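You operate a simulated robot arm through the tools that you are given. There is no shell and no other tool.

The job below is to be done with a simulated two-armed robot. You get a single attempt, and the scene is never put back.

JOB
Set the thermometer's alarm and trip to the rating plate and reset the peak pointer.
Fine: shut the cover.

Only the result counts: the job must be done as asked and must still hold three seconds after the hand-in. Knocking over, shifting, dropping, spilling or breaking anything else fails it. Lids that push on must go on centred and level and be pressed home; caps that screw on are set level and turned clockwise until they are tight.

ROBOT AND FRAMES
Two 7-joint arms with fingered hands on one trunk that stands fixed in place. Base frame: the origin is at the foot of the trunk, x ahead of it, y to its left, z up. Readings come in m, degrees, newtons and seconds.
The left shoulder is at [0.06, 0.138, 0.947], the right one opposite. With the tool pointing down near the work surface each hand reaches from about 0.1 to 0.9 m from the base axis, measured 20 degrees to its own side. Payload 4 kg a hand.
Tool frame (each hand has its own): the origin (TCP) lies between the finger pads and is the grasp point; the fingertips stand 0.036 m ahead of it; z points along the fingers, y is the line along which they close. The gripper opens to 0.12 m. The gripper's body begins 0.042 m behind the TCP. The gripper is a hand of 5 fingers: y runs from the thumb to the fingers, the wrist lies at [-0.015, -0.109, -0.2] in the tool frame, and closing takes about 1.5 s.
Orientation is that of the tool frame in the base frame, as [roll, pitch, yaw] about the fixed x, y, z axes, in that order (R = Rz(yaw) Ry(pitch) Rx(roll)). With the fingers straight down and the wrist toward the robot, the tool's x, y and z point along [0, 1, 0], [1, 0, 0] and [0, 0, -1] of the base frame.

CONTROLS
- The arms move only by the tool apply_moves. It takes "left_rows", "right_rows" or both (then of equal length, played together; a hand with none holds still); each is a list of rows, each an object of numbers (a shift or turn left out is 0, a gripper value left out holds the last): "tx", "ty", "tz": the shift along the base's x, y, z in units of 25 mm (1.0 is 25 mm); "wx", "wy", "wz": the turn, a rotation vector about the base's x, y, z in units of 5 degrees (1.0 is 5 degrees); "claw": the closure in counts, from 0 (fully open) to 255 (shut). In form: [{"tx": .., "ty": .., "tz": .., "wx": .., "wy": .., "wz": .., "claw": ..}, ...]. A call has 1 to 20 rows; each row shifts and turns the commanded pose from where the row before left it. A call with a number of a shift or a turn outside -1 to 1 is refused whole. A row lasts 0.2 s, in which the tool goes at most 0.05 m and 8.6 degrees; a call with a longer step from one row to the next is refused whole, and so is a gripper value outside its range. A pose out of reach is approached as far as the arm can. The call stops where the force on the tool passes 40 N (or 10 N more than at its start, if that is more) or the arm is blocked; 0.2 s more then pass. Each finger travels about 0.153 m/s and halts on what it meets, pressing with about 28 N; the grip force reading is that of the motor and also rises with nothing between the fingers. The clock runs only during rows and for 0.2 s after the last one: add rows that do not move to give the fingers time. The reply holds the time, the measured pose of the TCP, the force on the tool along the base axes, the opening and the grip force, in the units named above and with some noise, with the torque about the TCP (base axes, N m) and any sound that the robot's microphone picked up.
- Cameras (640 x 400 px; columns grow to the right, rows downward): "scene" is now at [0.0646, 0.0156, 1.6201]; the picture's right is [0.16, -0.99, 0.00], its down [-0.39, -0.06, -0.92] and it looks along [0.91, 0.15, -0.39] (base axes); focal length 319 px, centre (320, 200). "left" rides on the left gripper at [-0.069, -0.079, -0.131] in its tool frame; the picture's right is [-0.79, -0.29, 0.55], its down [0.55, -0.74, 0.40] and it looks along [0.29, 0.61, 0.74] (tool axes); focal length 222 px, centre (320, 200). "right" rides on the right gripper at [0.069, -0.079, -0.131] in its tool frame; the picture's right is [-0.78, 0.29, -0.55], its down [-0.55, -0.73, 0.40] and it looks along [-0.29, 0.61, 0.74] (tool axes); focal length 222 px, centre (320, 200). There is no depth. A picture from a camera that has moved, and an enlarged one, comes with that camera's place and axes in the base frame and with its lens. The place of the scene camera against the robot may be out by one fixed shift of up to 0.012 m in any direction.
- camera(camera): a new picture of that camera. No time passes.
- move_column(by): slides the trunk up (or, below 0, down) by that many m; the arms and the scene camera ride with it, the base frame stays. It gives what a move gives, with no picture.
- grasp_type(shape, hand): the hand has 5 fingers and takes this shape, open, in about a second: jaw (thumb against the fingers, like two jaws); tri (thumb and two fingers); tip (a fingertip pinch); poke (one finger out to press); point (the index stretched); flat (the hand flat); cup (the hand cupped); fist (a fist). The gripper value then closes the fingers along that shape, each until it touches; the sizes above hold for jaw. It gives what a move gives, with no picture.
- turn_head(pan, tilt): turns the head with the scene camera to pan (to the left, within 86 degrees either way) and tilt (down, from -29 to 69), counted from straight ahead of the robot. It gives what a move gives.
- zoom(camera, box): a new picture of the part [left, top, right, bottom] of that camera's present view, enlarged. No time passes.
- sign_off(): hands the job in; it is judged then, once.

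Nothing tells you positions but the pictures and the camera data. Unless the task says otherwise, let go and move clear before handing in.

The tools are called after "Emit:" by a JSON object that holds its "op" and its "data". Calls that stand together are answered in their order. apply_moves: Moves the arms, as the interface text tells. Its arguments: {"type":"object","properties":{"left_rows":{"type":"array"},"right_rows":{"type":"array"}},"required":[]} The other tools are called the same way: move_column (by) slides the trunk up or down; grasp_type (shape, hand) gives the hand a shape; turn_head (pan, tilt) turns the head that bears the scene camera; camera (camera) takes a picture; zoom (camera, box) takes an enlarged picture of a part of a camera's view; sign_off () hands the job in.

At the start:

```text
time: 0.0
left_tool_pos: [0.3183, 0.2637, 1.5081]
left_tcp_rot: [180.0, 0.0, 90.0]
left_contact_force: [-0.6, -0.3, 0.5]
left_torque: [-0.02, -0.01, 0.03]
left_width: 0.1194
left_grasp_force: 0.1
left_shape: jaw
right_tool_pos: [0.4079, -0.062, 1.4841]
right_tcp_rot: [180.0, 0.1, 89.9]
right_contact_force: [-0.3, -0.3, -0.4]
right_torque: [-0.03, 0.01, 0.0]
right_width: 0.1197
right_grasp_force: 0.0
right_shape: jaw
trunk travel left (down, up): [-0.525, 0.065]
head pan, tilt: [9.4, 23.1]
```

scene: 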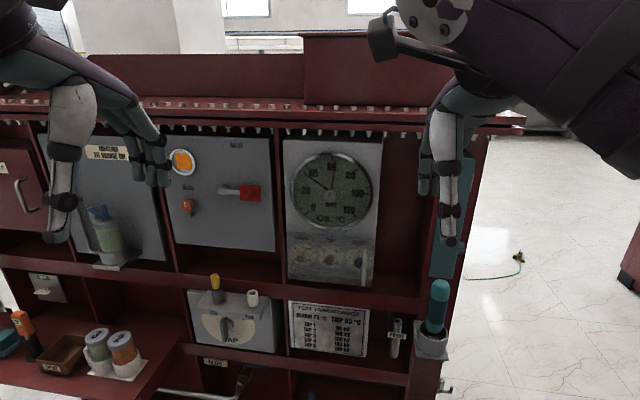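
right: 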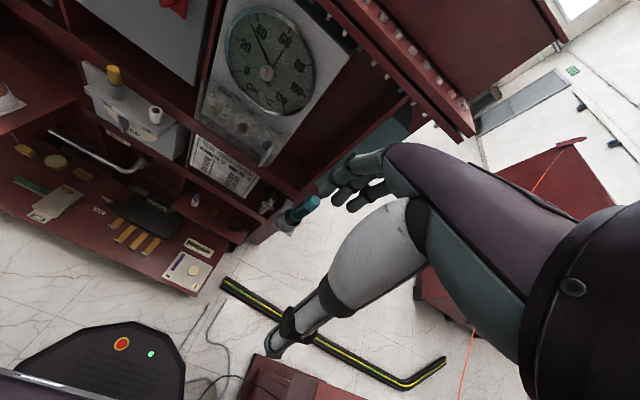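
left: 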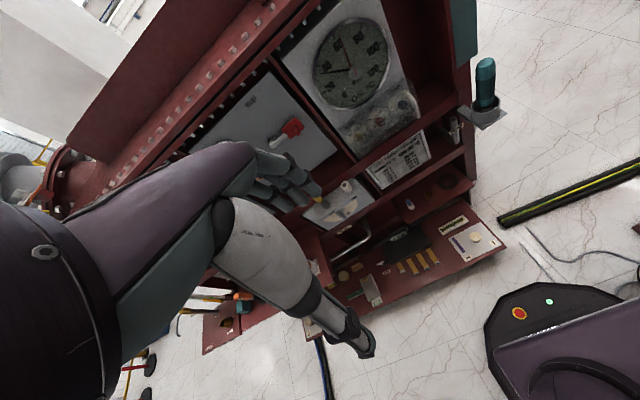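

I see a transformer panel with an oil thermometer dial (upper right), three knobs under it behind a possible cover, and a rating plate below. I'll zoom in to read these before moving.

Emit:
{"op": "zoom", "data": {"camera": "scene", "box": [280, 130, 390, 200]}}

Emit:
{"op": "zoom", "data": {"camera": "scene", "box": [280, 225, 390, 295]}}

Emit:
{"op": "zoom", "data": {"camera": "scene", "box": [280, 295, 410, 365]}}

Emit:
{"op": "zoom", "data": {"camera": "scene", "box": [260, 120, 480, 290]}}

```text
5.71 times, centred on (335, 165) of scene
camera zoom: at [0.0646, 0.0156, 1.6201], right [0.16, -0.99, 0.0], down [-0.39, -0.06, -0.92], along [0.91, 0.15, -0.39], focal length 1824 px, centre (234, 400)
```

zoom: 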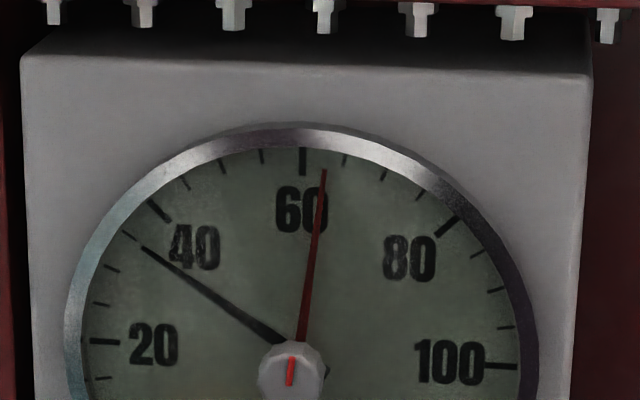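

```text
5.71 times, centred on (335, 260) of scene
camera zoom: at [0.0646, 0.0156, 1.6201], right [0.16, -0.99, 0.0], down [-0.39, -0.06, -0.92], along [0.91, 0.15, -0.39], focal length 1824 px, centre (234, -143)
```

zoom: 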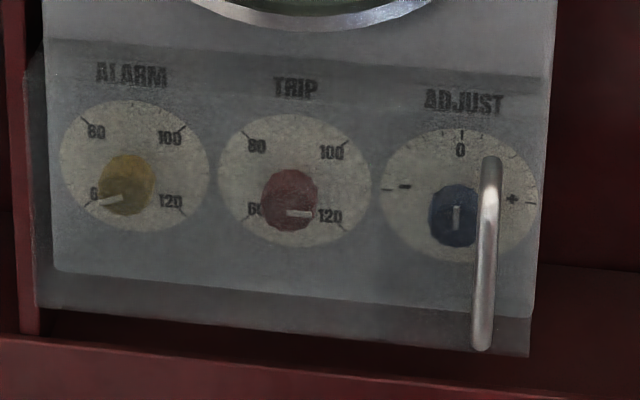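

```text
4.92 times, centred on (345, 330) of scene
camera zoom: at [0.0646, 0.0156, 1.6201], right [0.16, -0.99, 0.0], down [-0.39, -0.06, -0.92], along [0.91, 0.15, -0.39], focal length 1572 px, centre (197, -440)
```

zoom: 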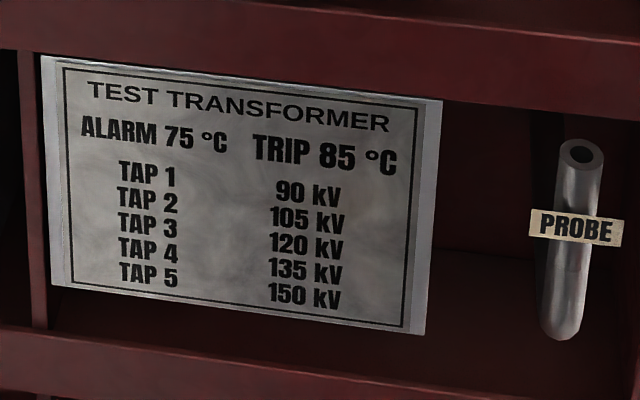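

```text
2.35 times, centred on (370, 205) of scene
camera zoom: at [0.0646, 0.0156, 1.6201], right [0.16, -0.99, 0.0], down [-0.39, -0.06, -0.92], along [0.91, 0.15, -0.39], focal length 751 px, centre (202, 188)
```

zoom: 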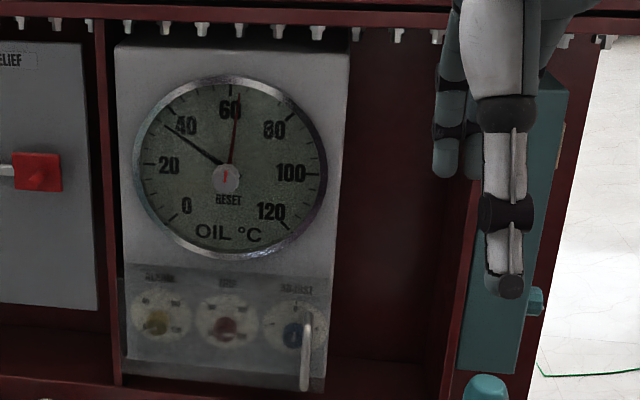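

The plate says ALARM 75 °C and TRIP 85 °C. The alarm, trip and adjust knobs sit behind a clear cover with a bar handle on its right, at about x=0.81 and z=1.11. The reset hub is near [0.81, 0.113, 1.31]. I'll look closer at the cover and its hinge side from all cameras.

Emit:
{"op": "zoom", "data": {"camera": "left", "box": [270, 0, 480, 130]}}

Emit:
{"op": "zoom", "data": {"camera": "left", "box": [330, 70, 440, 160]}}

Emit:
{"op": "zoom", "data": {"camera": "right", "box": [170, 0, 350, 200]}}

Emit:
{"op": "turn_head", "data": {"pan": 8, "tilt": 40}}

Emit:
{"op": "camera", "data": {"camera": "scene"}}

```text
3.05 times, centred on (375, 65) of left
camera zoom: at [0.2386, 0.1932, 1.6409], right [-0.29, -0.79, -0.55], down [-0.74, 0.55, -0.4], along [0.61, 0.29, -0.74], focal length 677 px, centre (152, 611)
```

zoom: 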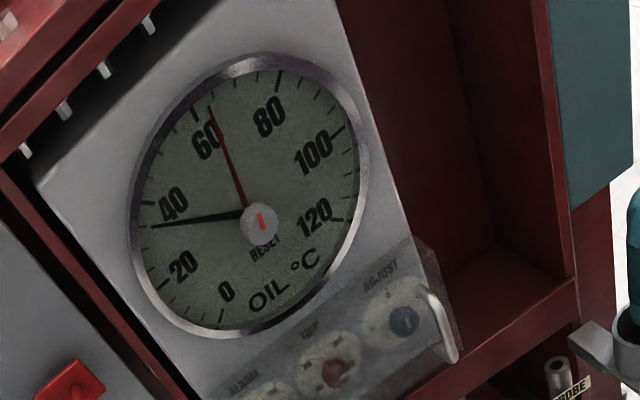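

```text
4.44 times, centred on (385, 115) of left
camera zoom: at [0.2386, 0.1932, 1.6409], right [-0.29, -0.79, -0.55], down [-0.74, 0.55, -0.4], along [0.61, 0.29, -0.74], focal length 987 px, centre (31, 578)
```

zoom: 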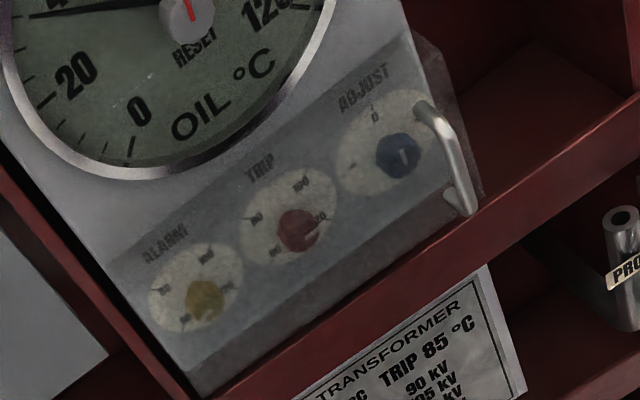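

```text
2.00 times, centred on (260, 100) of right
camera zoom: at [0.3302, 0.0072, 1.615], right [0.29, -0.78, 0.55], down [-0.73, -0.55, -0.4], along [0.61, -0.29, -0.74], focal length 444 px, centre (440, 400)
```

zoom: 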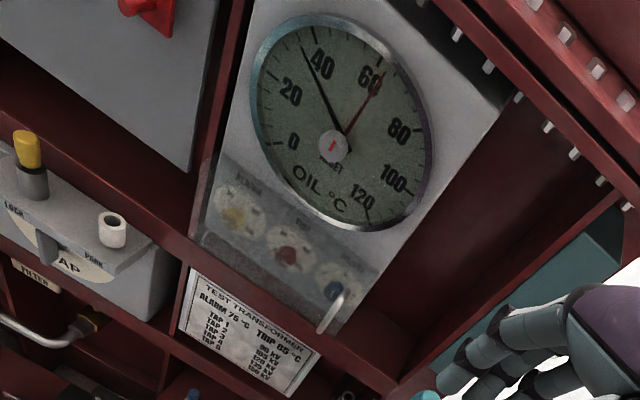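

```text
time: 0.8
left_tool_pos: [0.3187, 0.2637, 1.5089]
left_tcp_rot: [-179.9, 0.0, 89.9]
left_contact_force: [0.1, 0.5, 0.5]
left_torque: [-0.03, -0.01, -0.02]
left_width: 0.1197
left_grasp_force: 0.0
left_shape: jaw
right_tool_pos: [0.4072, -0.061, 1.483]
right_tcp_rot: [-179.9, 0.0, 89.9]
right_contact_force: [-0.1, -0.3, 0.2]
right_torque: [-0.01, 0.0, -0.02]
right_width: 0.1196
right_grasp_force: 0.0
right_shape: jaw
trunk travel left (down, up): [-0.525, 0.065]
head pan, tilt: [8.0, 40.0]
```

```text
taken
camera scene: at [0.0574, 0.0123, 1.5938], right [0.14, -0.99, 0.0], down [-0.64, -0.09, -0.77], along [0.76, 0.11, -0.64], focal length 319 px, centre (320, 200)
```

scene: 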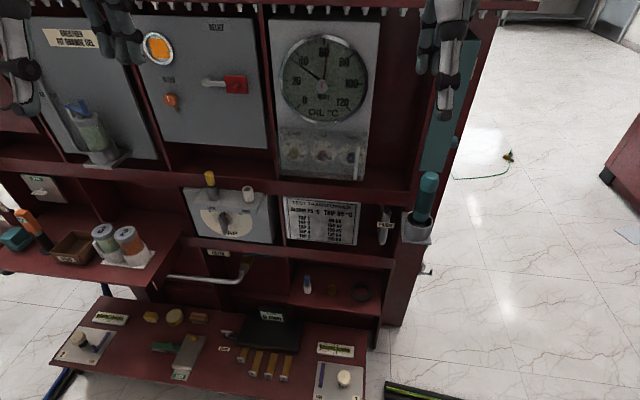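

The cover has its handle on the right, so the hinge is probably on the left. I'll lower the trunk so the camera and shoulders come nearer the panel's height, then look again.

Emit:
{"op": "move_column", "data": {"by": -0.25}}

Emit:
{"op": "turn_head", "data": {"pan": 8, "tilt": 12}}

Emit:
{"op": "camera", "data": {"camera": "scene"}}

Emit:
{"op": "zoom", "data": {"camera": "scene", "box": [260, 120, 420, 280]}}

Emit:
{"op": "camera", "data": {"camera": "left"}}

Emit:
{"op": "camera", "data": {"camera": "right"}}

```text
time: 3.4
left_tool_pos: [0.3189, 0.2631, 1.2596]
left_tcp_rot: [-180.0, 0.0, 90.0]
left_contact_force: [0.0, 0.0, -0.2]
left_torque: [-0.01, 0.02, 0.02]
left_width: 0.1197
left_grasp_force: 0.1
left_shape: jaw
right_tool_pos: [0.4079, -0.0612, 1.2334]
right_tcp_rot: [180.0, 0.0, 90.0]
right_contact_force: [0.0, -0.5, 0.6]
right_torque: [0.02, -0.02, 0.01]
right_width: 0.1198
right_grasp_force: 0.1
right_shape: jaw
trunk travel left (down, up): [-0.275, 0.315]
head pan, tilt: [8.0, 40.0]
```

```text
time: 4.3
left_tool_pos: [0.3203, 0.263, 1.2607]
left_tcp_rot: [180.0, 0.1, 90.0]
left_contact_force: [-0.2, 0.5, 0.2]
left_torque: [0.03, 0.0, -0.01]
left_width: 0.1197
left_grasp_force: 0.1
left_shape: jaw
right_tool_pos: [0.4084, -0.0614, 1.2342]
right_tcp_rot: [179.9, 0.0, 89.9]
right_contact_force: [-0.3, 0.4, -0.5]
right_torque: [-0.01, 0.02, 0.02]
right_width: 0.1195
right_grasp_force: 0.1
right_shape: jaw
trunk travel left (down, up): [-0.275, 0.315]
head pan, tilt: [8.0, 12.0]
```

```text
taken
camera scene: at [0.0656, 0.0134, 1.3881], right [0.14, -0.99, 0.0], down [-0.21, -0.03, -0.98], along [0.97, 0.14, -0.21], focal length 319 px, centre (320, 200)
```

scene: 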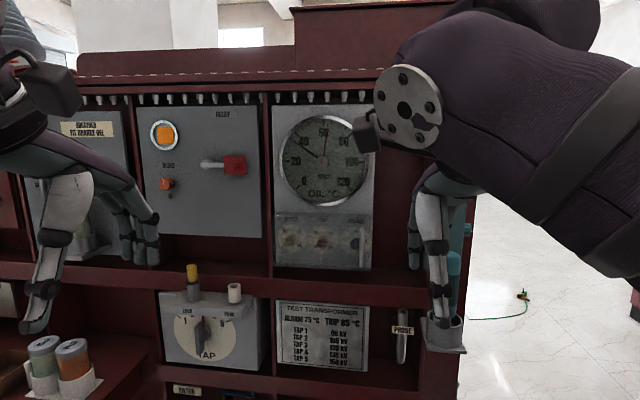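

```text
2.50 times, centred on (340, 200) of scene
camera zoom: at [0.0656, 0.0134, 1.3881], right [0.14, -0.99, 0.0], down [-0.21, -0.03, -0.98], along [0.97, 0.14, -0.21], focal length 798 px, centre (270, 200)
```

zoom: 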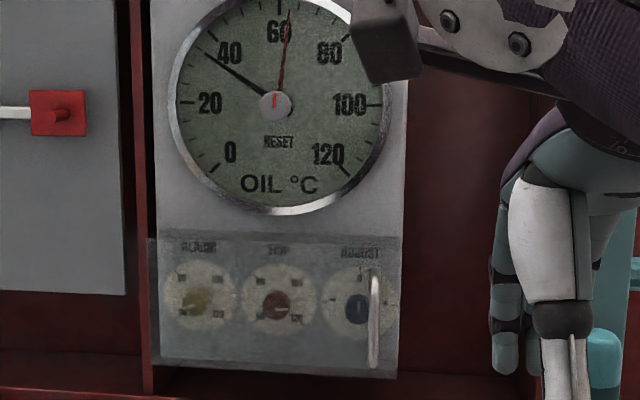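

```text
taken
camera left: at [0.2386, 0.1932, 1.3909], right [-0.29, -0.79, -0.55], down [-0.74, 0.55, -0.4], along [0.61, 0.29, -0.74], focal length 222 px, centre (320, 200)
```

left: 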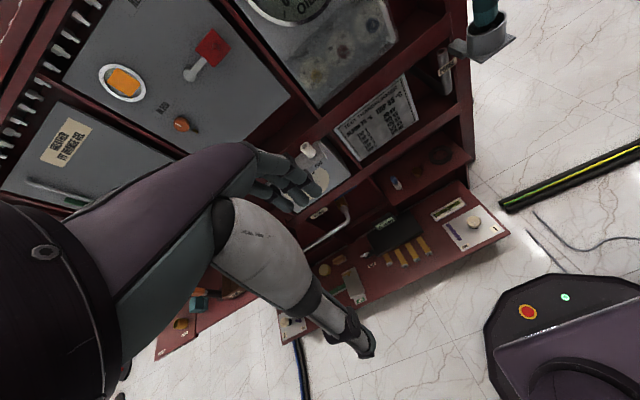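

```text
taken
camera right: at [0.3302, 0.0072, 1.365], right [0.29, -0.78, 0.55], down [-0.73, -0.55, -0.4], along [0.61, -0.29, -0.74], focal length 222 px, centre (320, 200)
```

right: 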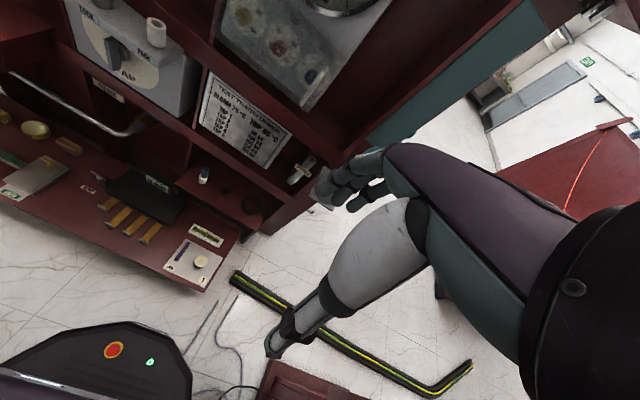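

The trunk is lower now. The knobs are near z=1.115 at y≈0.195, 0.113 and 0.032. The cover handle is a vertical bar near [0.80, 0.018] from z=1.07 to 1.16. Next I'll turn the right hand to point forward, keeping it well short of the panel.

Emit:
{"op": "apply_moves", "data": {"right_rows": [{"wy": -1, "tx": 0.3, "ty": -0.2}, {"wy": -1, "tx": 0.3, "ty": -0.2}, {"wy": -1, "tx": 0.3, "ty": -0.2}, {"wy": -1, "tx": 0.3, "ty": -0.2}, {"wy": -1, "tx": 0.3, "ty": -0.2}, {"wy": -1, "tx": 0.3, "ty": -0.2}, {"wy": -1, "tx": 0.3}, {"wy": -1, "tx": 0.3}, {"wy": -1, "tx": 0.3}, {"wy": -1, "tx": 0.3}, {"wy": -1, "tx": 0.3}, {"wy": -1, "tx": 0.3}, {"wy": -1}, {"wy": -1}, {"wy": -1}, {"wy": -1}, {"wy": -1}, {"wy": -1}]}}

Emit:
{"op": "camera", "data": {"camera": "scene"}}

Emit:
{"op": "camera", "data": {"camera": "right"}}

```text
time: 8.1
left_tool_pos: [0.3179, 0.2647, 1.2595]
left_tcp_rot: [-180.0, 0.0, 90.2]
left_contact_force: [-0.1, -0.3, 0.1]
left_torque: [-0.04, 0.0, 0.01]
left_width: 0.1198
left_grasp_force: 0.0
left_shape: jaw
right_tool_pos: [0.485, -0.0927, 1.2517]
right_tcp_rot: [93.4, -0.8, 88.9]
right_contact_force: [-1.6, 0.1, 0.6]
right_torque: [0.01, 0.04, -0.03]
right_width: 0.1198
right_grasp_force: 0.1
right_shape: jaw
right hand out of reach, approached as far as the arm can: row 17, 18
trunk travel left (down, up): [-0.275, 0.315]
head pan, tilt: [8.0, 12.0]
```

```text
taken
camera scene: at [0.0651, 0.0143, 1.3882], right [0.14, -0.99, 0.0], down [-0.21, -0.03, -0.98], along [0.97, 0.14, -0.21], focal length 319 px, centre (320, 200)
```

scene: 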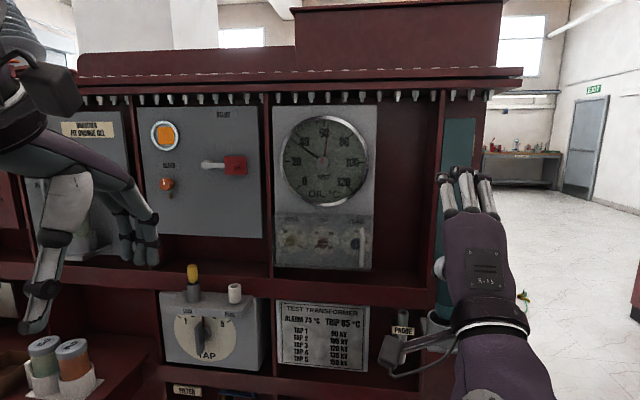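

```text
taken
camera right: at [0.3513, -0.0206, 1.1805], right [-0.54, -0.78, 0.31], down [0.34, -0.55, -0.76], along [0.77, -0.31, 0.56], focal length 222 px, centre (320, 200)
```

right: 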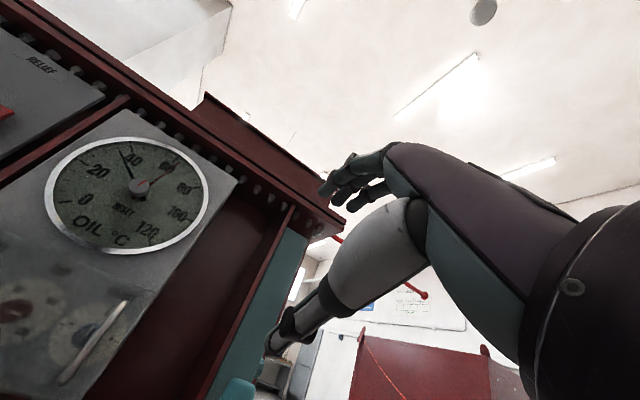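

The right hand now points forward. The left hand suits swinging the left-hinged cover, so I'll park the right hand further right first. Then I'll bring the left hand round so its fingers point forward and close sideways.

Emit:
{"op": "apply_moves", "data": {"right_rows": [{"ty": -0.8}, {"ty": -0.8}, {"ty": -0.8}, {"ty": -0.8}, {"ty": -0.8}, {"ty": -0.8}, {"ty": -0.8}, {"ty": -0.8}, {"ty": -0.8}, {"ty": -0.8}]}}

Emit:
{"op": "apply_moves", "data": {"left_rows": [{"wx": -0.9238, "wy": -0.9238, "wz": 0.9238, "tx": 0.6, "ty": -0.15}, {"wx": -0.9238, "wy": -0.9238, "wz": 0.9238, "tx": 0.6, "ty": -0.15}, {"wx": -0.9238, "wy": -0.9238, "wz": 0.9238, "tx": 0.6, "ty": -0.15}, {"wx": -0.9238, "wy": -0.9238, "wz": 0.9238, "tx": 0.6, "ty": -0.15}, {"wx": -0.9238, "wy": -0.9238, "wz": 0.9238, "tx": 0.6, "ty": -0.15}, {"wx": -0.9238, "wy": -0.9238, "wz": 0.9238, "tx": 0.6, "ty": -0.15}, {"wx": -0.9238, "wy": -0.9238, "wz": 0.9238, "tx": 0.6, "ty": -0.15}, {"wx": -0.9238, "wy": -0.9238, "wz": 0.9238, "tx": 0.6, "ty": -0.15}, {"wx": -0.9238, "wy": -0.9238, "wz": 0.9238, "tx": 0.6, "ty": -0.15}, {"wx": -0.9238, "wy": -0.9238, "wz": 0.9238, "tx": 0.6, "ty": -0.15}, {"wx": -0.9238, "wy": -0.9238, "wz": 0.9238, "tx": 0.6, "ty": -0.15}, {"wx": -0.9238, "wy": -0.9238, "wz": 0.9238, "tx": 0.6, "ty": -0.15}, {"wx": -0.9238, "wy": -0.9238, "wz": 0.9238, "tx": 0.3, "ty": -0.15}, {"wx": -0.9238, "wy": -0.9238, "wz": 0.9238, "tx": 0.3, "ty": -0.15}, {"wx": -0.9238, "wy": -0.9238, "wz": 0.9238, "tx": 0.3, "ty": -0.15}]}}

Emit:
{"op": "camera", "data": {"camera": "scene"}}

Emit:
{"op": "camera", "data": {"camera": "left"}}

Emit:
{"op": "camera", "data": {"camera": "right"}}

```text
time: 10.3
left_tool_pos: [0.3175, 0.2642, 1.2585]
left_tcp_rot: [-180.0, -0.1, 90.0]
left_contact_force: [0.8, -0.3, 0.2]
left_torque: [0.0, 0.02, -0.01]
left_width: 0.1198
left_grasp_force: 0.0
left_shape: jaw
right_tool_pos: [0.4807, -0.1439, 1.2588]
right_tcp_rot: [94.1, -0.9, 88.7]
right_contact_force: [1.0, -0.1, -0.8]
right_torque: [-0.03, -0.02, -0.05]
right_width: 0.1196
right_grasp_force: 0.1
right_shape: jaw
right hand out of reach, approached as far as the arm can: row 1, 2, 3, 5, 6, 7, 8, 9, 10
trunk travel left (down, up): [-0.275, 0.315]
head pan, tilt: [8.0, 12.0]
```

```text
time: 12.8
left_tool_pos: [0.4834, 0.1444, 1.2595]
left_tcp_rot: [152.2, 69.3, 117.7]
left_contact_force: [-1.0, -0.4, -0.1]
left_torque: [0.03, -0.02, -0.02]
left_width: 0.1199
left_grasp_force: 0.1
left_shape: jaw
right_tool_pos: [0.4791, -0.1428, 1.2581]
right_tcp_rot: [93.9, -0.9, 88.6]
right_contact_force: [0.3, -1.1, 0.1]
right_torque: [0.02, -0.01, -0.01]
right_width: 0.1197
right_grasp_force: 0.1
right_shape: jaw
trunk travel left (down, up): [-0.275, 0.315]
head pan, tilt: [8.0, 12.0]
stopped in row 12 (left hand): the arm was blocked; the commanded pose is now the measured one
```

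```text
taken
camera scene: at [0.0655, 0.0137, 1.3884], right [0.14, -0.99, 0.0], down [-0.21, -0.03, -0.98], along [0.97, 0.14, -0.21], focal length 319 px, centre (320, 200)
```

scene: 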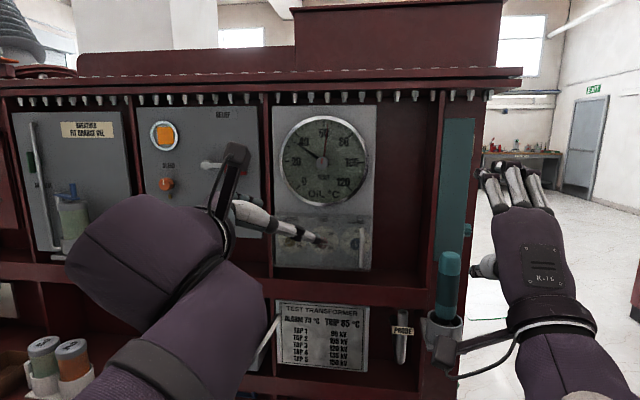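

```text
taken
camera left: at [0.3431, 0.1261, 1.3522], right [0.4, -0.76, 0.51], down [-0.2, -0.62, -0.76], along [0.9, 0.2, -0.4], focal length 222 px, centre (320, 200)
```

left: 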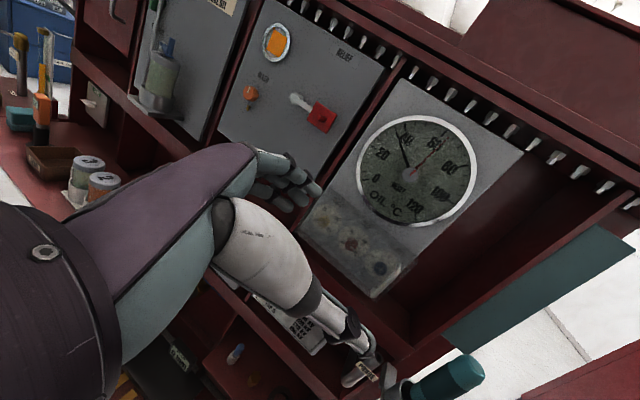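

```text
taken
camera right: at [0.345, -0.0688, 1.1901], right [-0.54, -0.78, 0.32], down [0.33, -0.55, -0.77], along [0.77, -0.31, 0.55], focal length 222 px, centre (320, 200)
```

right: 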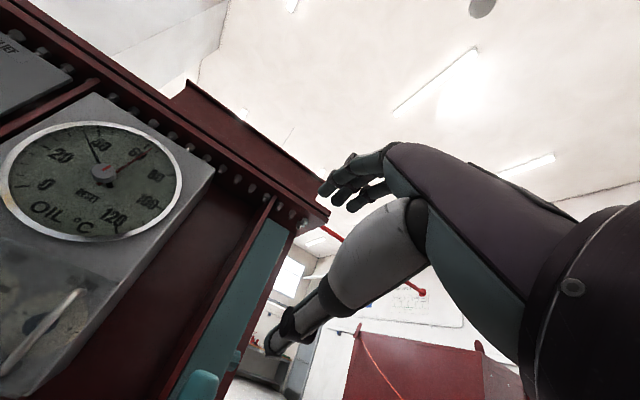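

The left arm got blocked partway because its wrist is too close to the body, with about 25° of turn left. I'll push it forward first and then finish the turn.

Emit:
{"op": "apply_moves", "data": {"left_rows": [{"tx": 0.8, "ty": 0.3}, {"tx": 0.8, "ty": 0.3}, {"tx": 0.8, "ty": 0.3}, {"tx": 0.8, "ty": 0.3}, {"wx": -0.7, "wy": -0.7, "wz": 0.7}, {"wx": -0.7, "wy": -0.7, "wz": 0.7}, {"wx": -0.7, "wy": -0.7, "wz": 0.7}, {"wx": -0.7, "wy": -0.7, "wz": 0.7}]}}

Emit:
{"op": "camera", "data": {"camera": "scene"}}

Emit:
{"op": "camera", "data": {"camera": "left"}}

```text
time: 14.5
left_tool_pos: [0.5672, 0.1682, 1.257]
left_tcp_rot: [-66.0, 83.9, -96.6]
left_contact_force: [0.6, 0.9, 0.3]
left_torque: [-0.01, 0.02, 0.0]
left_width: 0.1198
left_grasp_force: 0.1
left_shape: jaw
right_tool_pos: [0.4799, -0.1426, 1.2588]
right_tcp_rot: [94.1, -0.9, 88.6]
right_contact_force: [0.0, 1.2, 0.9]
right_torque: [0.01, 0.01, 0.05]
right_width: 0.1197
right_grasp_force: 0.1
right_shape: jaw
trunk travel left (down, up): [-0.275, 0.315]
head pan, tilt: [8.0, 12.0]
stopped in row 8 (left hand): the arm was blocked; the commanded pose is now the measured one
```

```text
taken
camera scene: at [0.0655, 0.0135, 1.3882], right [0.14, -0.99, 0.0], down [-0.21, -0.03, -0.98], along [0.97, 0.14, -0.21], focal length 319 px, centre (320, 200)
```

scene: 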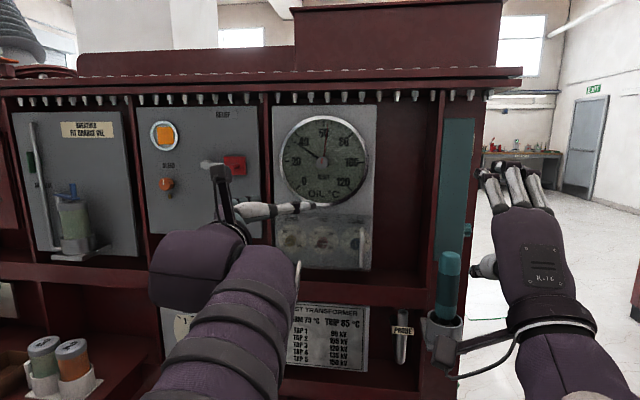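

```text
taken
camera left: at [0.4135, 0.1739, 1.3279], right [0.33, -0.44, 0.83], down [-0.04, -0.89, -0.46], along [0.94, 0.12, -0.31], focal length 222 px, centre (320, 200)
```

left: 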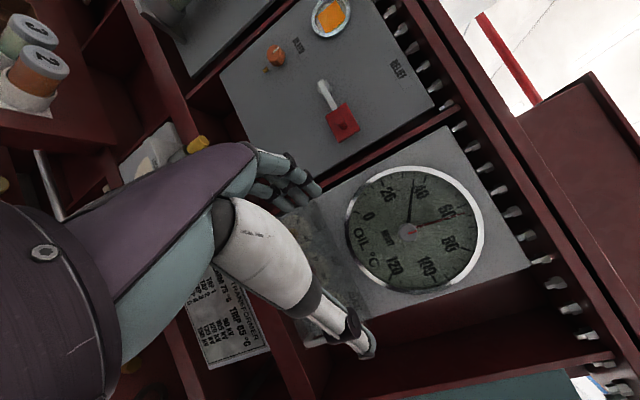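

The left hand is about 30° short on yaw and still points too far right. I'll bring it toward a standoff near [0.70, 0.05, 1.12] in front of the handle and try to straighten it on the way.

Emit:
{"op": "apply_moves", "data": {"left_rows": [{"tx": 0.6, "ty": -0.5, "tz": -0.68, "wz": 0.5}, {"tx": 0.6, "ty": -0.5, "tz": -0.68, "wz": 0.5}, {"tx": 0.6, "ty": -0.5, "tz": -0.68, "wz": 0.5}, {"tx": 0.6, "ty": -0.5, "tz": -0.68, "wz": 0.5}, {"tx": 0.6, "ty": -0.5, "tz": -0.68, "wz": 0.5}, {"tx": 0.6, "ty": -0.5, "tz": -0.68, "wz": 0.5}, {"tx": 0.6, "ty": -0.5, "tz": -0.68, "wz": 0.5}, {"tx": 0.6, "ty": -0.5, "tz": -0.68, "wz": 0.5}]}}

Emit:
{"op": "camera", "data": {"camera": "scene"}}

Emit:
{"op": "camera", "data": {"camera": "left"}}

```text
time: 16.3
left_tool_pos: [0.6878, 0.0676, 1.1196]
left_tcp_rot: [-66.8, 84.1, -77.3]
left_contact_force: [0.3, -0.9, -0.2]
left_torque: [0.0, 0.04, 0.03]
left_width: 0.1198
left_grasp_force: 0.0
left_shape: jaw
right_tool_pos: [0.4806, -0.1429, 1.2584]
right_tcp_rot: [94.3, -1.0, 88.6]
right_contact_force: [-0.1, 0.0, -0.6]
right_torque: [0.0, 0.01, 0.01]
right_width: 0.1199
right_grasp_force: 0.0
right_shape: jaw
trunk travel left (down, up): [-0.275, 0.315]
head pan, tilt: [8.0, 12.0]
```

```text
taken
camera scene: at [0.0657, 0.0132, 1.3882], right [0.14, -0.99, 0.0], down [-0.21, -0.03, -0.98], along [0.97, 0.14, -0.21], focal length 319 px, centre (320, 200)
```

scene: 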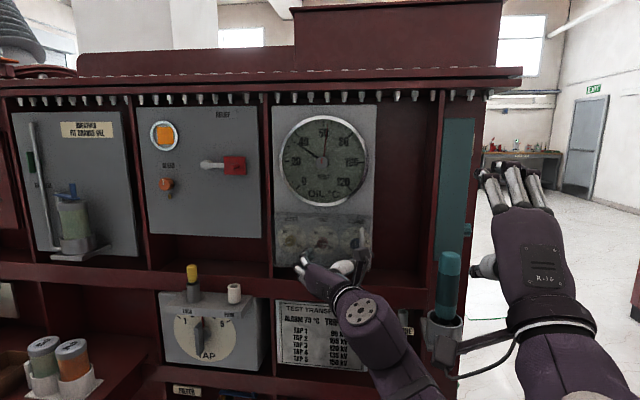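

```text
taken
camera left: at [0.5417, 0.0204, 1.1914], right [0.47, -0.3, 0.83], down [0.27, -0.85, -0.46], along [0.84, 0.44, -0.31], focal length 222 px, centre (320, 200)
```

left: 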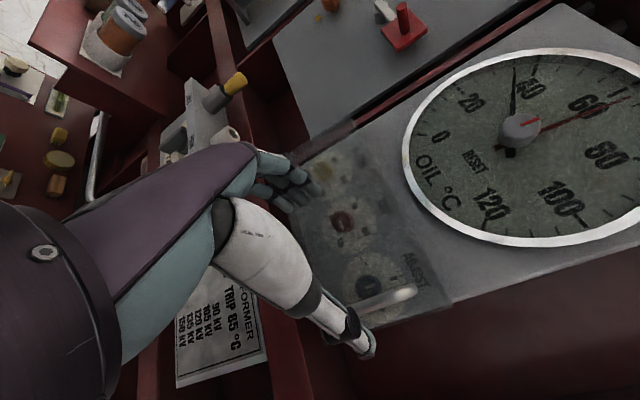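

The left hand reached the standoff with only about 10° of yaw error left. I'll zoom in on the handle to judge how far it stands off the cover and how my fingers line up with it.

Emit:
{"op": "zoom", "data": {"camera": "left", "box": [250, 120, 470, 360]}}

Emit:
{"op": "zoom", "data": {"camera": "scene", "box": [270, 200, 390, 290]}}

Emit:
{"op": "camera", "data": {"camera": "right"}}

```text
1.67 times, centred on (360, 240) of left
camera zoom: at [0.5417, 0.0204, 1.1914], right [0.47, -0.3, 0.83], down [0.27, -0.85, -0.46], along [0.84, 0.44, -0.31], focal length 370 px, centre (253, 133)
```

zoom: 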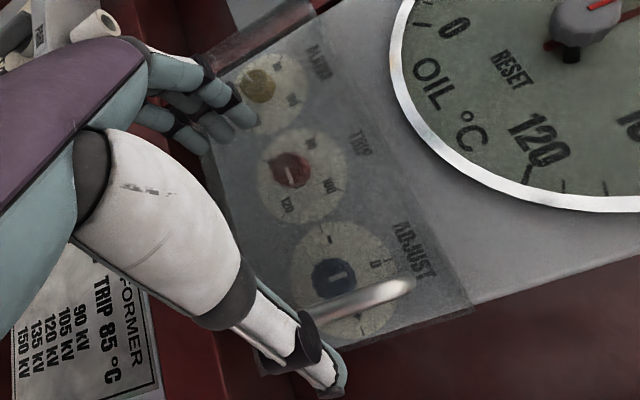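

```text
4.44 times, centred on (330, 245) of scene
camera zoom: at [0.0657, 0.0132, 1.3882], right [0.14, -0.99, 0.0], down [-0.21, -0.03, -0.98], along [0.97, 0.14, -0.21], focal length 1419 px, centre (276, 0)
```

zoom: 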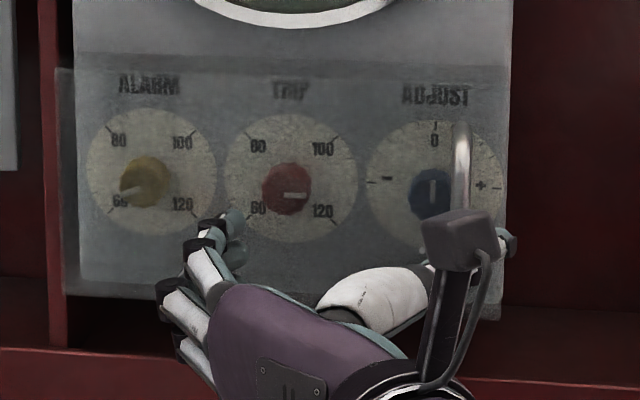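

```text
taken
camera right: at [0.3454, -0.0691, 1.1896], right [-0.54, -0.78, 0.32], down [0.33, -0.55, -0.77], along [0.77, -0.31, 0.55], focal length 222 px, centre (320, 200)
```

right: 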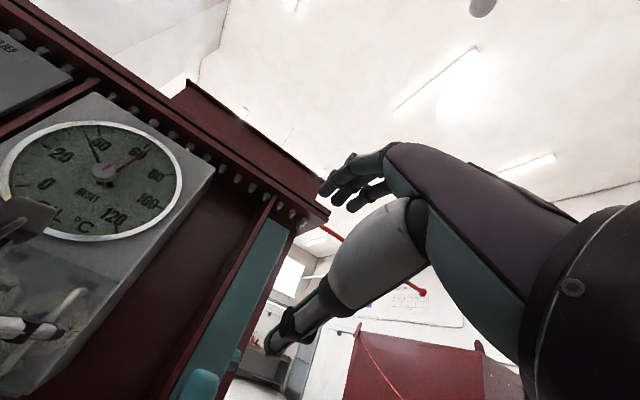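

The handle bar is near [0.785, 0.012] in x and y, standing about 20–25 mm off the cover. I'll straighten the left hand, shift it right to line up with the bar, half-close the fingers and check again.

Emit:
{"op": "apply_moves", "data": {"left_rows": [{"wz": 0.7, "wx": 0.35, "ty": -0.5, "claw": 100}, {"wz": 0.7, "wx": 0.35, "ty": -0.5}, {"wz": 0.6, "wx": 0.4, "ty": -0.5}, {"ty": -0.5, "tx": 0.4}, {"tx": 0.4}, {}]}}

Emit:
{"op": "zoom", "data": {"camera": "left", "box": [250, 120, 470, 360]}}

Emit:
{"op": "zoom", "data": {"camera": "scene", "box": [270, 200, 390, 290]}}

Emit:
{"op": "zoom", "data": {"camera": "right", "box": [0, 230, 160, 400]}}

```text
time: 17.7
left_tool_pos: [0.7092, 0.0204, 1.1425]
left_tcp_rot: [-5.6, 88.3, -6.1]
left_contact_force: [0.5, -0.8, 0.0]
left_torque: [-0.03, -0.01, 0.0]
left_width: 0.0732
left_grasp_force: 0.0
left_shape: jaw
left hand out of reach, approached as far as the arm can: row 2, 3
right_tool_pos: [0.4783, -0.1413, 1.2589]
right_tcp_rot: [94.0, -0.9, 88.6]
right_contact_force: [-0.5, 0.0, 0.6]
right_torque: [0.01, -0.01, -0.02]
right_width: 0.1199
right_grasp_force: 0.1
right_shape: jaw
trunk travel left (down, up): [-0.275, 0.315]
head pan, tilt: [8.0, 12.0]
```

```text
1.67 times, centred on (360, 240) of left
camera zoom: at [0.5743, -0.0572, 1.2086], right [0.52, -0.3, 0.8], down [0.41, -0.74, -0.54], along [0.75, 0.6, -0.27], focal length 370 px, centre (253, 133)
```

zoom: 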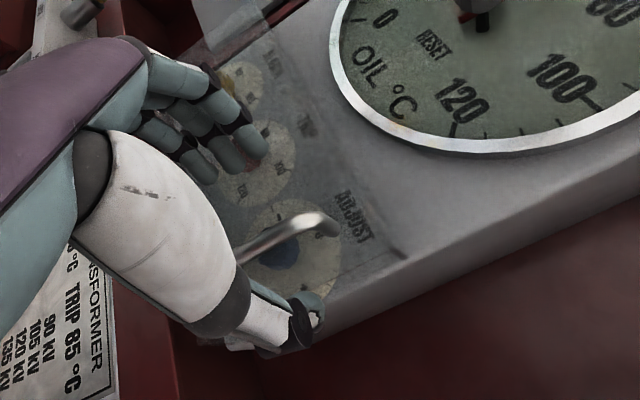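

```text
4.44 times, centred on (330, 245) of scene
camera zoom: at [0.0657, 0.0133, 1.3882], right [0.14, -0.99, 0.0], down [-0.21, -0.03, -0.98], along [0.97, 0.14, -0.21], focal length 1419 px, centre (276, 0)
```

zoom: 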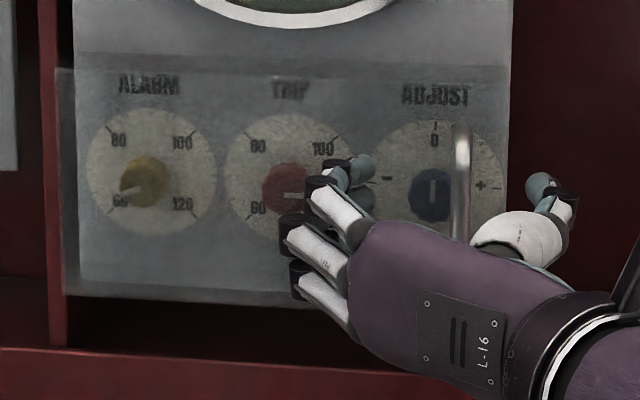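

```text
2.35 times, centred on (80, 315) of right
camera zoom: at [0.3453, -0.0691, 1.1896], right [-0.54, -0.78, 0.32], down [0.33, -0.55, -0.77], along [0.77, -0.31, 0.55], focal length 523 px, centre (885, -71)
```

zoom: 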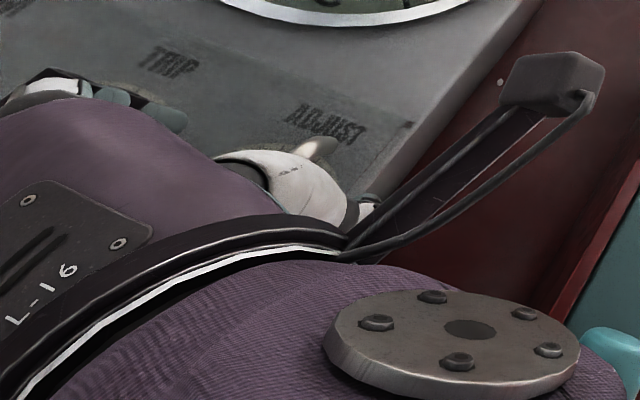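

The bar now sits between the thumb and fingers, and two views put it near x≈0.767, y≈0.013, with its top at z≈1.16. I'll centre on it and advance slowly so the fingertips just pass the bar.

Emit:
{"op": "apply_moves", "data": {"left_rows": [{"tz": -0.4, "ty": -0.2}, {"tx": 0.4}, {"tx": 0.4}, {"tx": 0.4}, {"tx": 0.3}, {}]}}

Emit:
{"op": "zoom", "data": {"camera": "left", "box": [250, 120, 470, 360]}}

Emit:
{"op": "zoom", "data": {"camera": "scene", "box": [270, 200, 390, 290]}}

```text
time: 19.0
left_tool_pos: [0.7402, 0.0193, 1.1426]
left_tcp_rot: [-6.7, 88.0, -6.4]
left_contact_force: [-32.1, 1.2, -8.3]
left_torque: [-0.36, 0.25, 1.39]
left_width: 0.0717
left_grasp_force: 0.1
left_shape: jaw
left hand out of reach, approached as far as the arm can: row 1
right_tool_pos: [0.4759, -0.1433, 1.2609]
right_tcp_rot: [93.9, -0.9, 88.7]
right_contact_force: [0.7, 0.3, 0.3]
right_torque: [0.02, -0.02, 0.04]
right_width: 0.1198
right_grasp_force: 0.1
right_shape: jaw
trunk travel left (down, up): [-0.275, 0.315]
head pan, tilt: [8.0, 12.0]
stopped in row 6 (left hand): the force on the tool passed its limit at 45 N (the readings are from after the stop); the commanded pose is now the measured one
```

```text
1.67 times, centred on (360, 240) of left
camera zoom: at [0.6062, -0.0612, 1.2081], right [0.52, -0.29, 0.8], down [0.42, -0.74, -0.53], along [0.74, 0.61, -0.26], focal length 370 px, centre (253, 133)
```

zoom: 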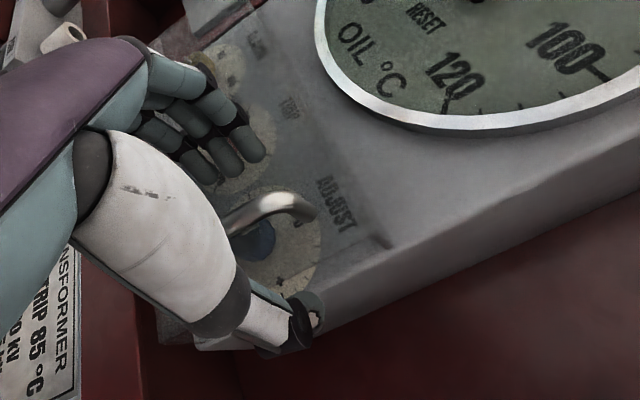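

```text
4.44 times, centred on (330, 245) of scene
camera zoom: at [0.0608, 0.0133, 1.3883], right [0.14, -0.99, 0.0], down [-0.2, -0.03, -0.98], along [0.97, 0.14, -0.2], focal length 1419 px, centre (276, 0)
```

zoom: 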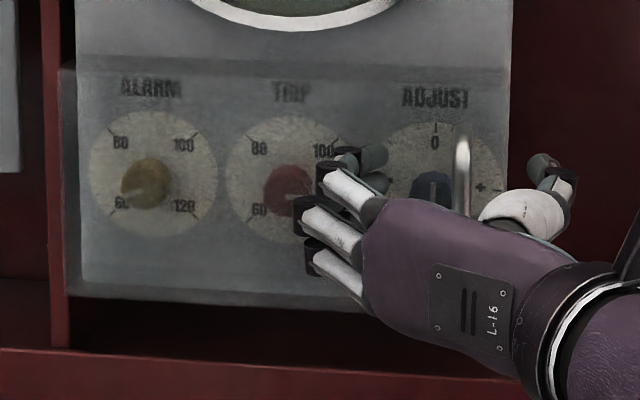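

The fingertips touched the cover at about x≈0.776, with roughly 32 N. I'll back off 6 mm and close on the bar.

Emit:
{"op": "apply_moves", "data": {"left_rows": [{"tx": -0.25}, {"claw": 170}, {"claw": 255}, {}, {}, {}, {}, {}]}}

Emit:
{"op": "zoom", "data": {"camera": "left", "box": [250, 120, 470, 360]}}

Emit:
{"op": "zoom", "data": {"camera": "scene", "box": [270, 200, 390, 290]}}

```text
time: 20.8
left_tool_pos: [0.7388, 0.0164, 1.142]
left_tcp_rot: [0.7, 88.1, 0.5]
left_contact_force: [-2.3, -11.4, -2.5]
left_torque: [0.02, -0.01, -0.12]
left_width: 0.005
left_grasp_force: 28.2
left_shape: jaw
right_tool_pos: [0.4777, -0.1437, 1.2586]
right_tcp_rot: [94.0, -1.0, 88.8]
right_contact_force: [-0.1, -0.4, -0.1]
right_torque: [0.0, -0.01, 0.0]
right_width: 0.12
right_grasp_force: 0.0
right_shape: jaw
trunk travel left (down, up): [-0.275, 0.315]
head pan, tilt: [8.0, 12.0]
```

```text
1.67 times, centred on (360, 240) of left
camera zoom: at [0.6037, -0.0634, 1.2066], right [0.52, -0.29, 0.8], down [0.41, -0.74, -0.54], along [0.75, 0.61, -0.26], focal length 370 px, centre (253, 133)
```

zoom: 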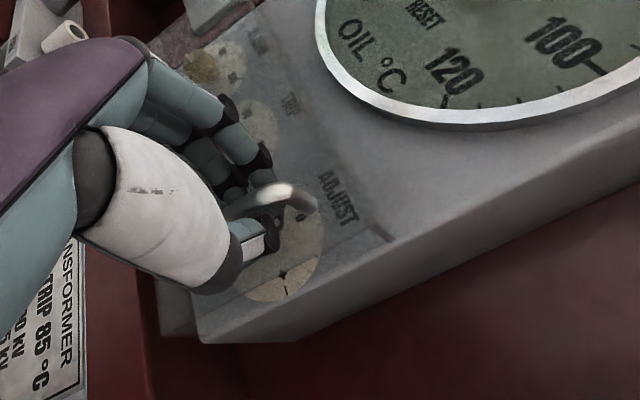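

```text
4.44 times, centred on (330, 245) of scene
camera zoom: at [0.0654, 0.0117, 1.3882], right [0.14, -0.99, 0.0], down [-0.21, -0.03, -0.98], along [0.97, 0.14, -0.21], focal length 1419 px, centre (276, 0)
```

zoom: 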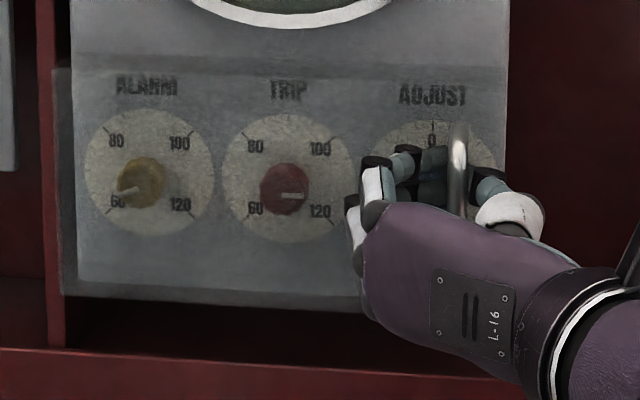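

The fingers and thumb are closed around the bar. I'll try a small pull along the arc I'd expect from a left hinge and check the forces.

Emit:
{"op": "apply_moves", "data": {"left_rows": [{"tx": -0.37, "ty": 0.12, "wz": -0.5}, {"tx": -0.37, "ty": 0.13, "wz": -0.5}, {"tx": -0.36, "ty": 0.15, "wz": -0.5}, {"tx": -0.34, "ty": 0.15, "wz": -0.5}]}}

Emit:
{"op": "zoom", "data": {"camera": "left", "box": [200, 80, 470, 360]}}

Emit:
{"op": "zoom", "data": {"camera": "scene", "box": [260, 190, 400, 290]}}

```text
time: 21.8
left_tool_pos: [0.7025, 0.0293, 1.1411]
left_tcp_rot: [-0.2, 88.3, -10.5]
left_contact_force: [-5.1, -11.7, -2.4]
left_torque: [0.02, 0.03, -0.04]
left_width: 0.0046
left_grasp_force: 27.6
left_shape: jaw
right_tool_pos: [0.4784, -0.1441, 1.2585]
right_tcp_rot: [94.0, -1.0, 88.5]
right_contact_force: [0.3, -0.5, 0.2]
right_torque: [-0.01, 0.01, 0.0]
right_width: 0.1195
right_grasp_force: 0.0
right_shape: jaw
trunk travel left (down, up): [-0.275, 0.315]
head pan, tilt: [8.0, 12.0]
```

```text
1.43 times, centred on (335, 220) of left
camera zoom: at [0.5568, -0.0253, 1.2067], right [0.46, -0.38, 0.8], down [0.28, -0.8, -0.54], along [0.84, 0.47, -0.26], focal length 317 px, centre (299, 171)
```

zoom: 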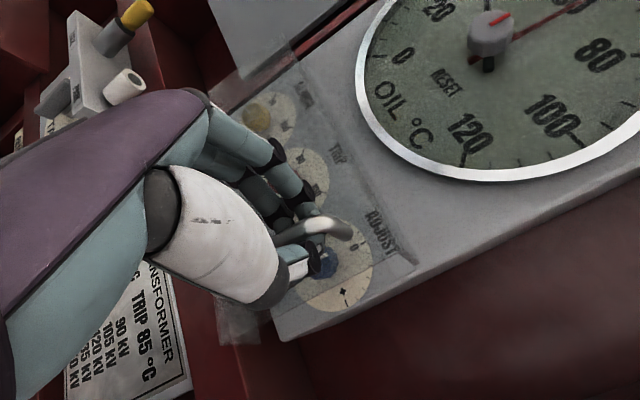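

```text
4.00 times, centred on (330, 240) of scene
camera zoom: at [0.0652, 0.0119, 1.3882], right [0.14, -0.99, 0.0], down [-0.21, -0.03, -0.98], along [0.97, 0.14, -0.21], focal length 1277 px, centre (280, 40)
```

zoom: 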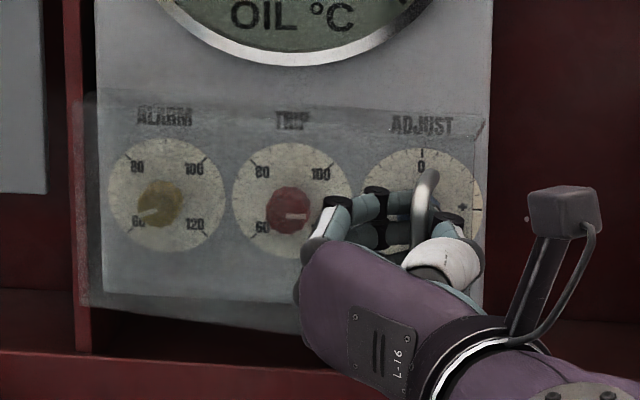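

The cover is swinging on its left hinge as expected. I'll keep following the arc.

Emit:
{"op": "apply_moves", "data": {"left_rows": [{"tx": -0.68, "ty": 0.36, "wz": -1}, {"tx": -0.64, "ty": 0.42, "wz": -1}, {"tx": -0.6, "ty": 0.48, "wz": -1}, {"tx": -0.56, "ty": 0.52, "wz": -1}, {"tx": -0.51, "ty": 0.57, "wz": -1}, {"tx": -0.46, "ty": 0.62, "wz": -1}, {"tx": -0.4, "ty": 0.65, "wz": -1}]}}

Emit:
{"op": "camera", "data": {"camera": "scene"}}

Emit:
{"op": "camera", "data": {"camera": "left"}}

```text
time: 23.4
left_tool_pos: [0.6048, 0.121, 1.1407]
left_tcp_rot: [-0.4, 88.2, -45.6]
left_contact_force: [-12.9, -7.0, 1.4]
left_torque: [-0.07, -0.06, -0.02]
left_width: 0.0051
left_grasp_force: 27.5
left_shape: jaw
right_tool_pos: [0.4769, -0.1425, 1.2597]
right_tcp_rot: [94.0, -1.0, 88.7]
right_contact_force: [-0.6, -0.7, -0.9]
right_torque: [-0.02, 0.04, 0.02]
right_width: 0.1197
right_grasp_force: 0.1
right_shape: jaw
trunk travel left (down, up): [-0.275, 0.315]
head pan, tilt: [8.0, 12.0]
```

```text
taken
camera scene: at [0.0634, 0.0125, 1.3883], right [0.14, -0.99, 0.0], down [-0.2, -0.03, -0.98], along [0.97, 0.14, -0.21], focal length 319 px, centre (320, 200)
```

scene: 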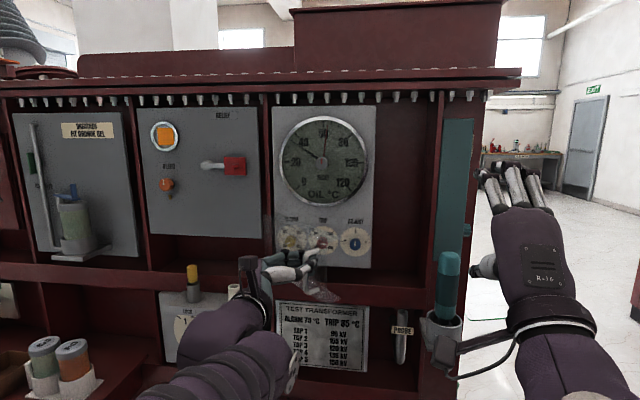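

```text
taken
camera left: at [0.4537, 0.1595, 1.2065], right [0.16, -0.58, 0.8], down [-0.23, -0.81, -0.54], along [0.96, -0.1, -0.26], focal length 222 px, centre (320, 200)
```

left: 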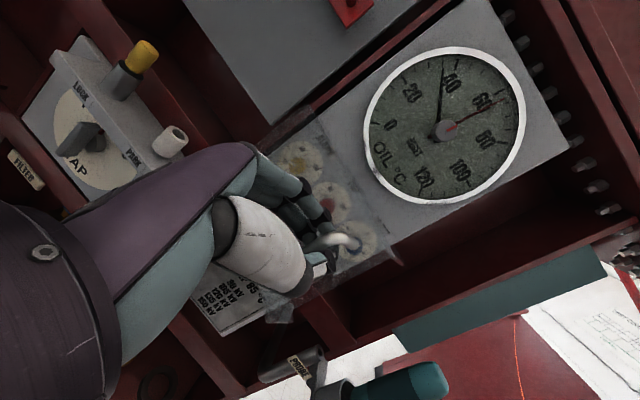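

The cover is about 45° open and the hand is still on the handle. I'll continue swinging toward 90°.

Emit:
{"op": "apply_moves", "data": {"left_rows": [{"tx": -0.35, "ty": 0.69, "wz": -1}, {"tx": -0.25, "ty": 0.73, "wz": -1}, {"tx": -0.25, "ty": 0.73, "wz": -1}, {"tx": -0.12, "ty": 0.76, "wz": -1}, {"tx": -0.12, "ty": 0.76, "wz": -1}]}}

Emit:
{"op": "camera", "data": {"camera": "scene"}}

Emit:
{"op": "camera", "data": {"camera": "left"}}

```text
time: 24.6
left_tool_pos: [0.5774, 0.2134, 1.142]
left_tcp_rot: [0.6, 88.2, -69.7]
left_contact_force: [-24.1, -3.3, -5.4]
left_torque: [0.02, -0.02, -0.26]
left_width: 0.0063
left_grasp_force: 28.2
left_shape: jaw
right_tool_pos: [0.4756, -0.1424, 1.2597]
right_tcp_rot: [93.9, -0.9, 88.7]
right_contact_force: [-0.3, -0.7, 0.6]
right_torque: [0.02, 0.01, 0.02]
right_width: 0.1197
right_grasp_force: 0.2
right_shape: jaw
trunk travel left (down, up): [-0.275, 0.315]
head pan, tilt: [8.0, 12.0]
```

```text
taken
camera scene: at [0.0626, 0.0132, 1.3883], right [0.14, -0.99, 0.0], down [-0.2, -0.03, -0.98], along [0.97, 0.14, -0.21], focal length 319 px, centre (320, 200)
```

scene: 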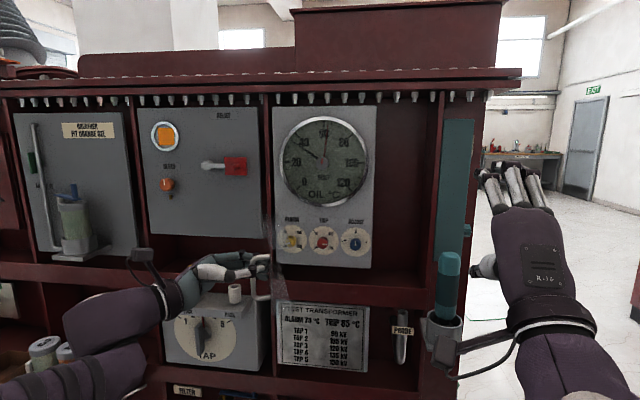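

```text
taken
camera left: at [0.4572, 0.312, 1.2075], right [-0.1, -0.59, 0.8], down [-0.55, -0.64, -0.54], along [0.83, -0.5, -0.26], focal length 222 px, centre (320, 200)
```

left: 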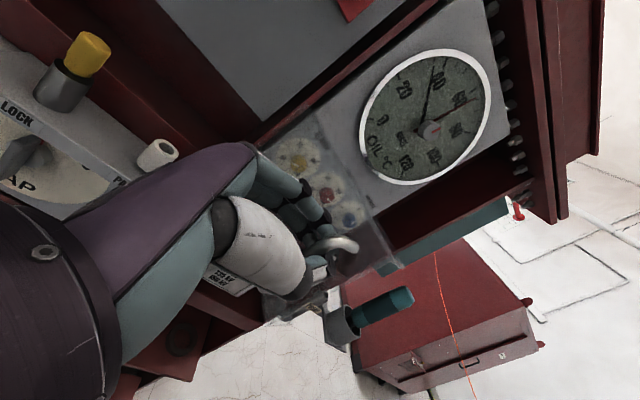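

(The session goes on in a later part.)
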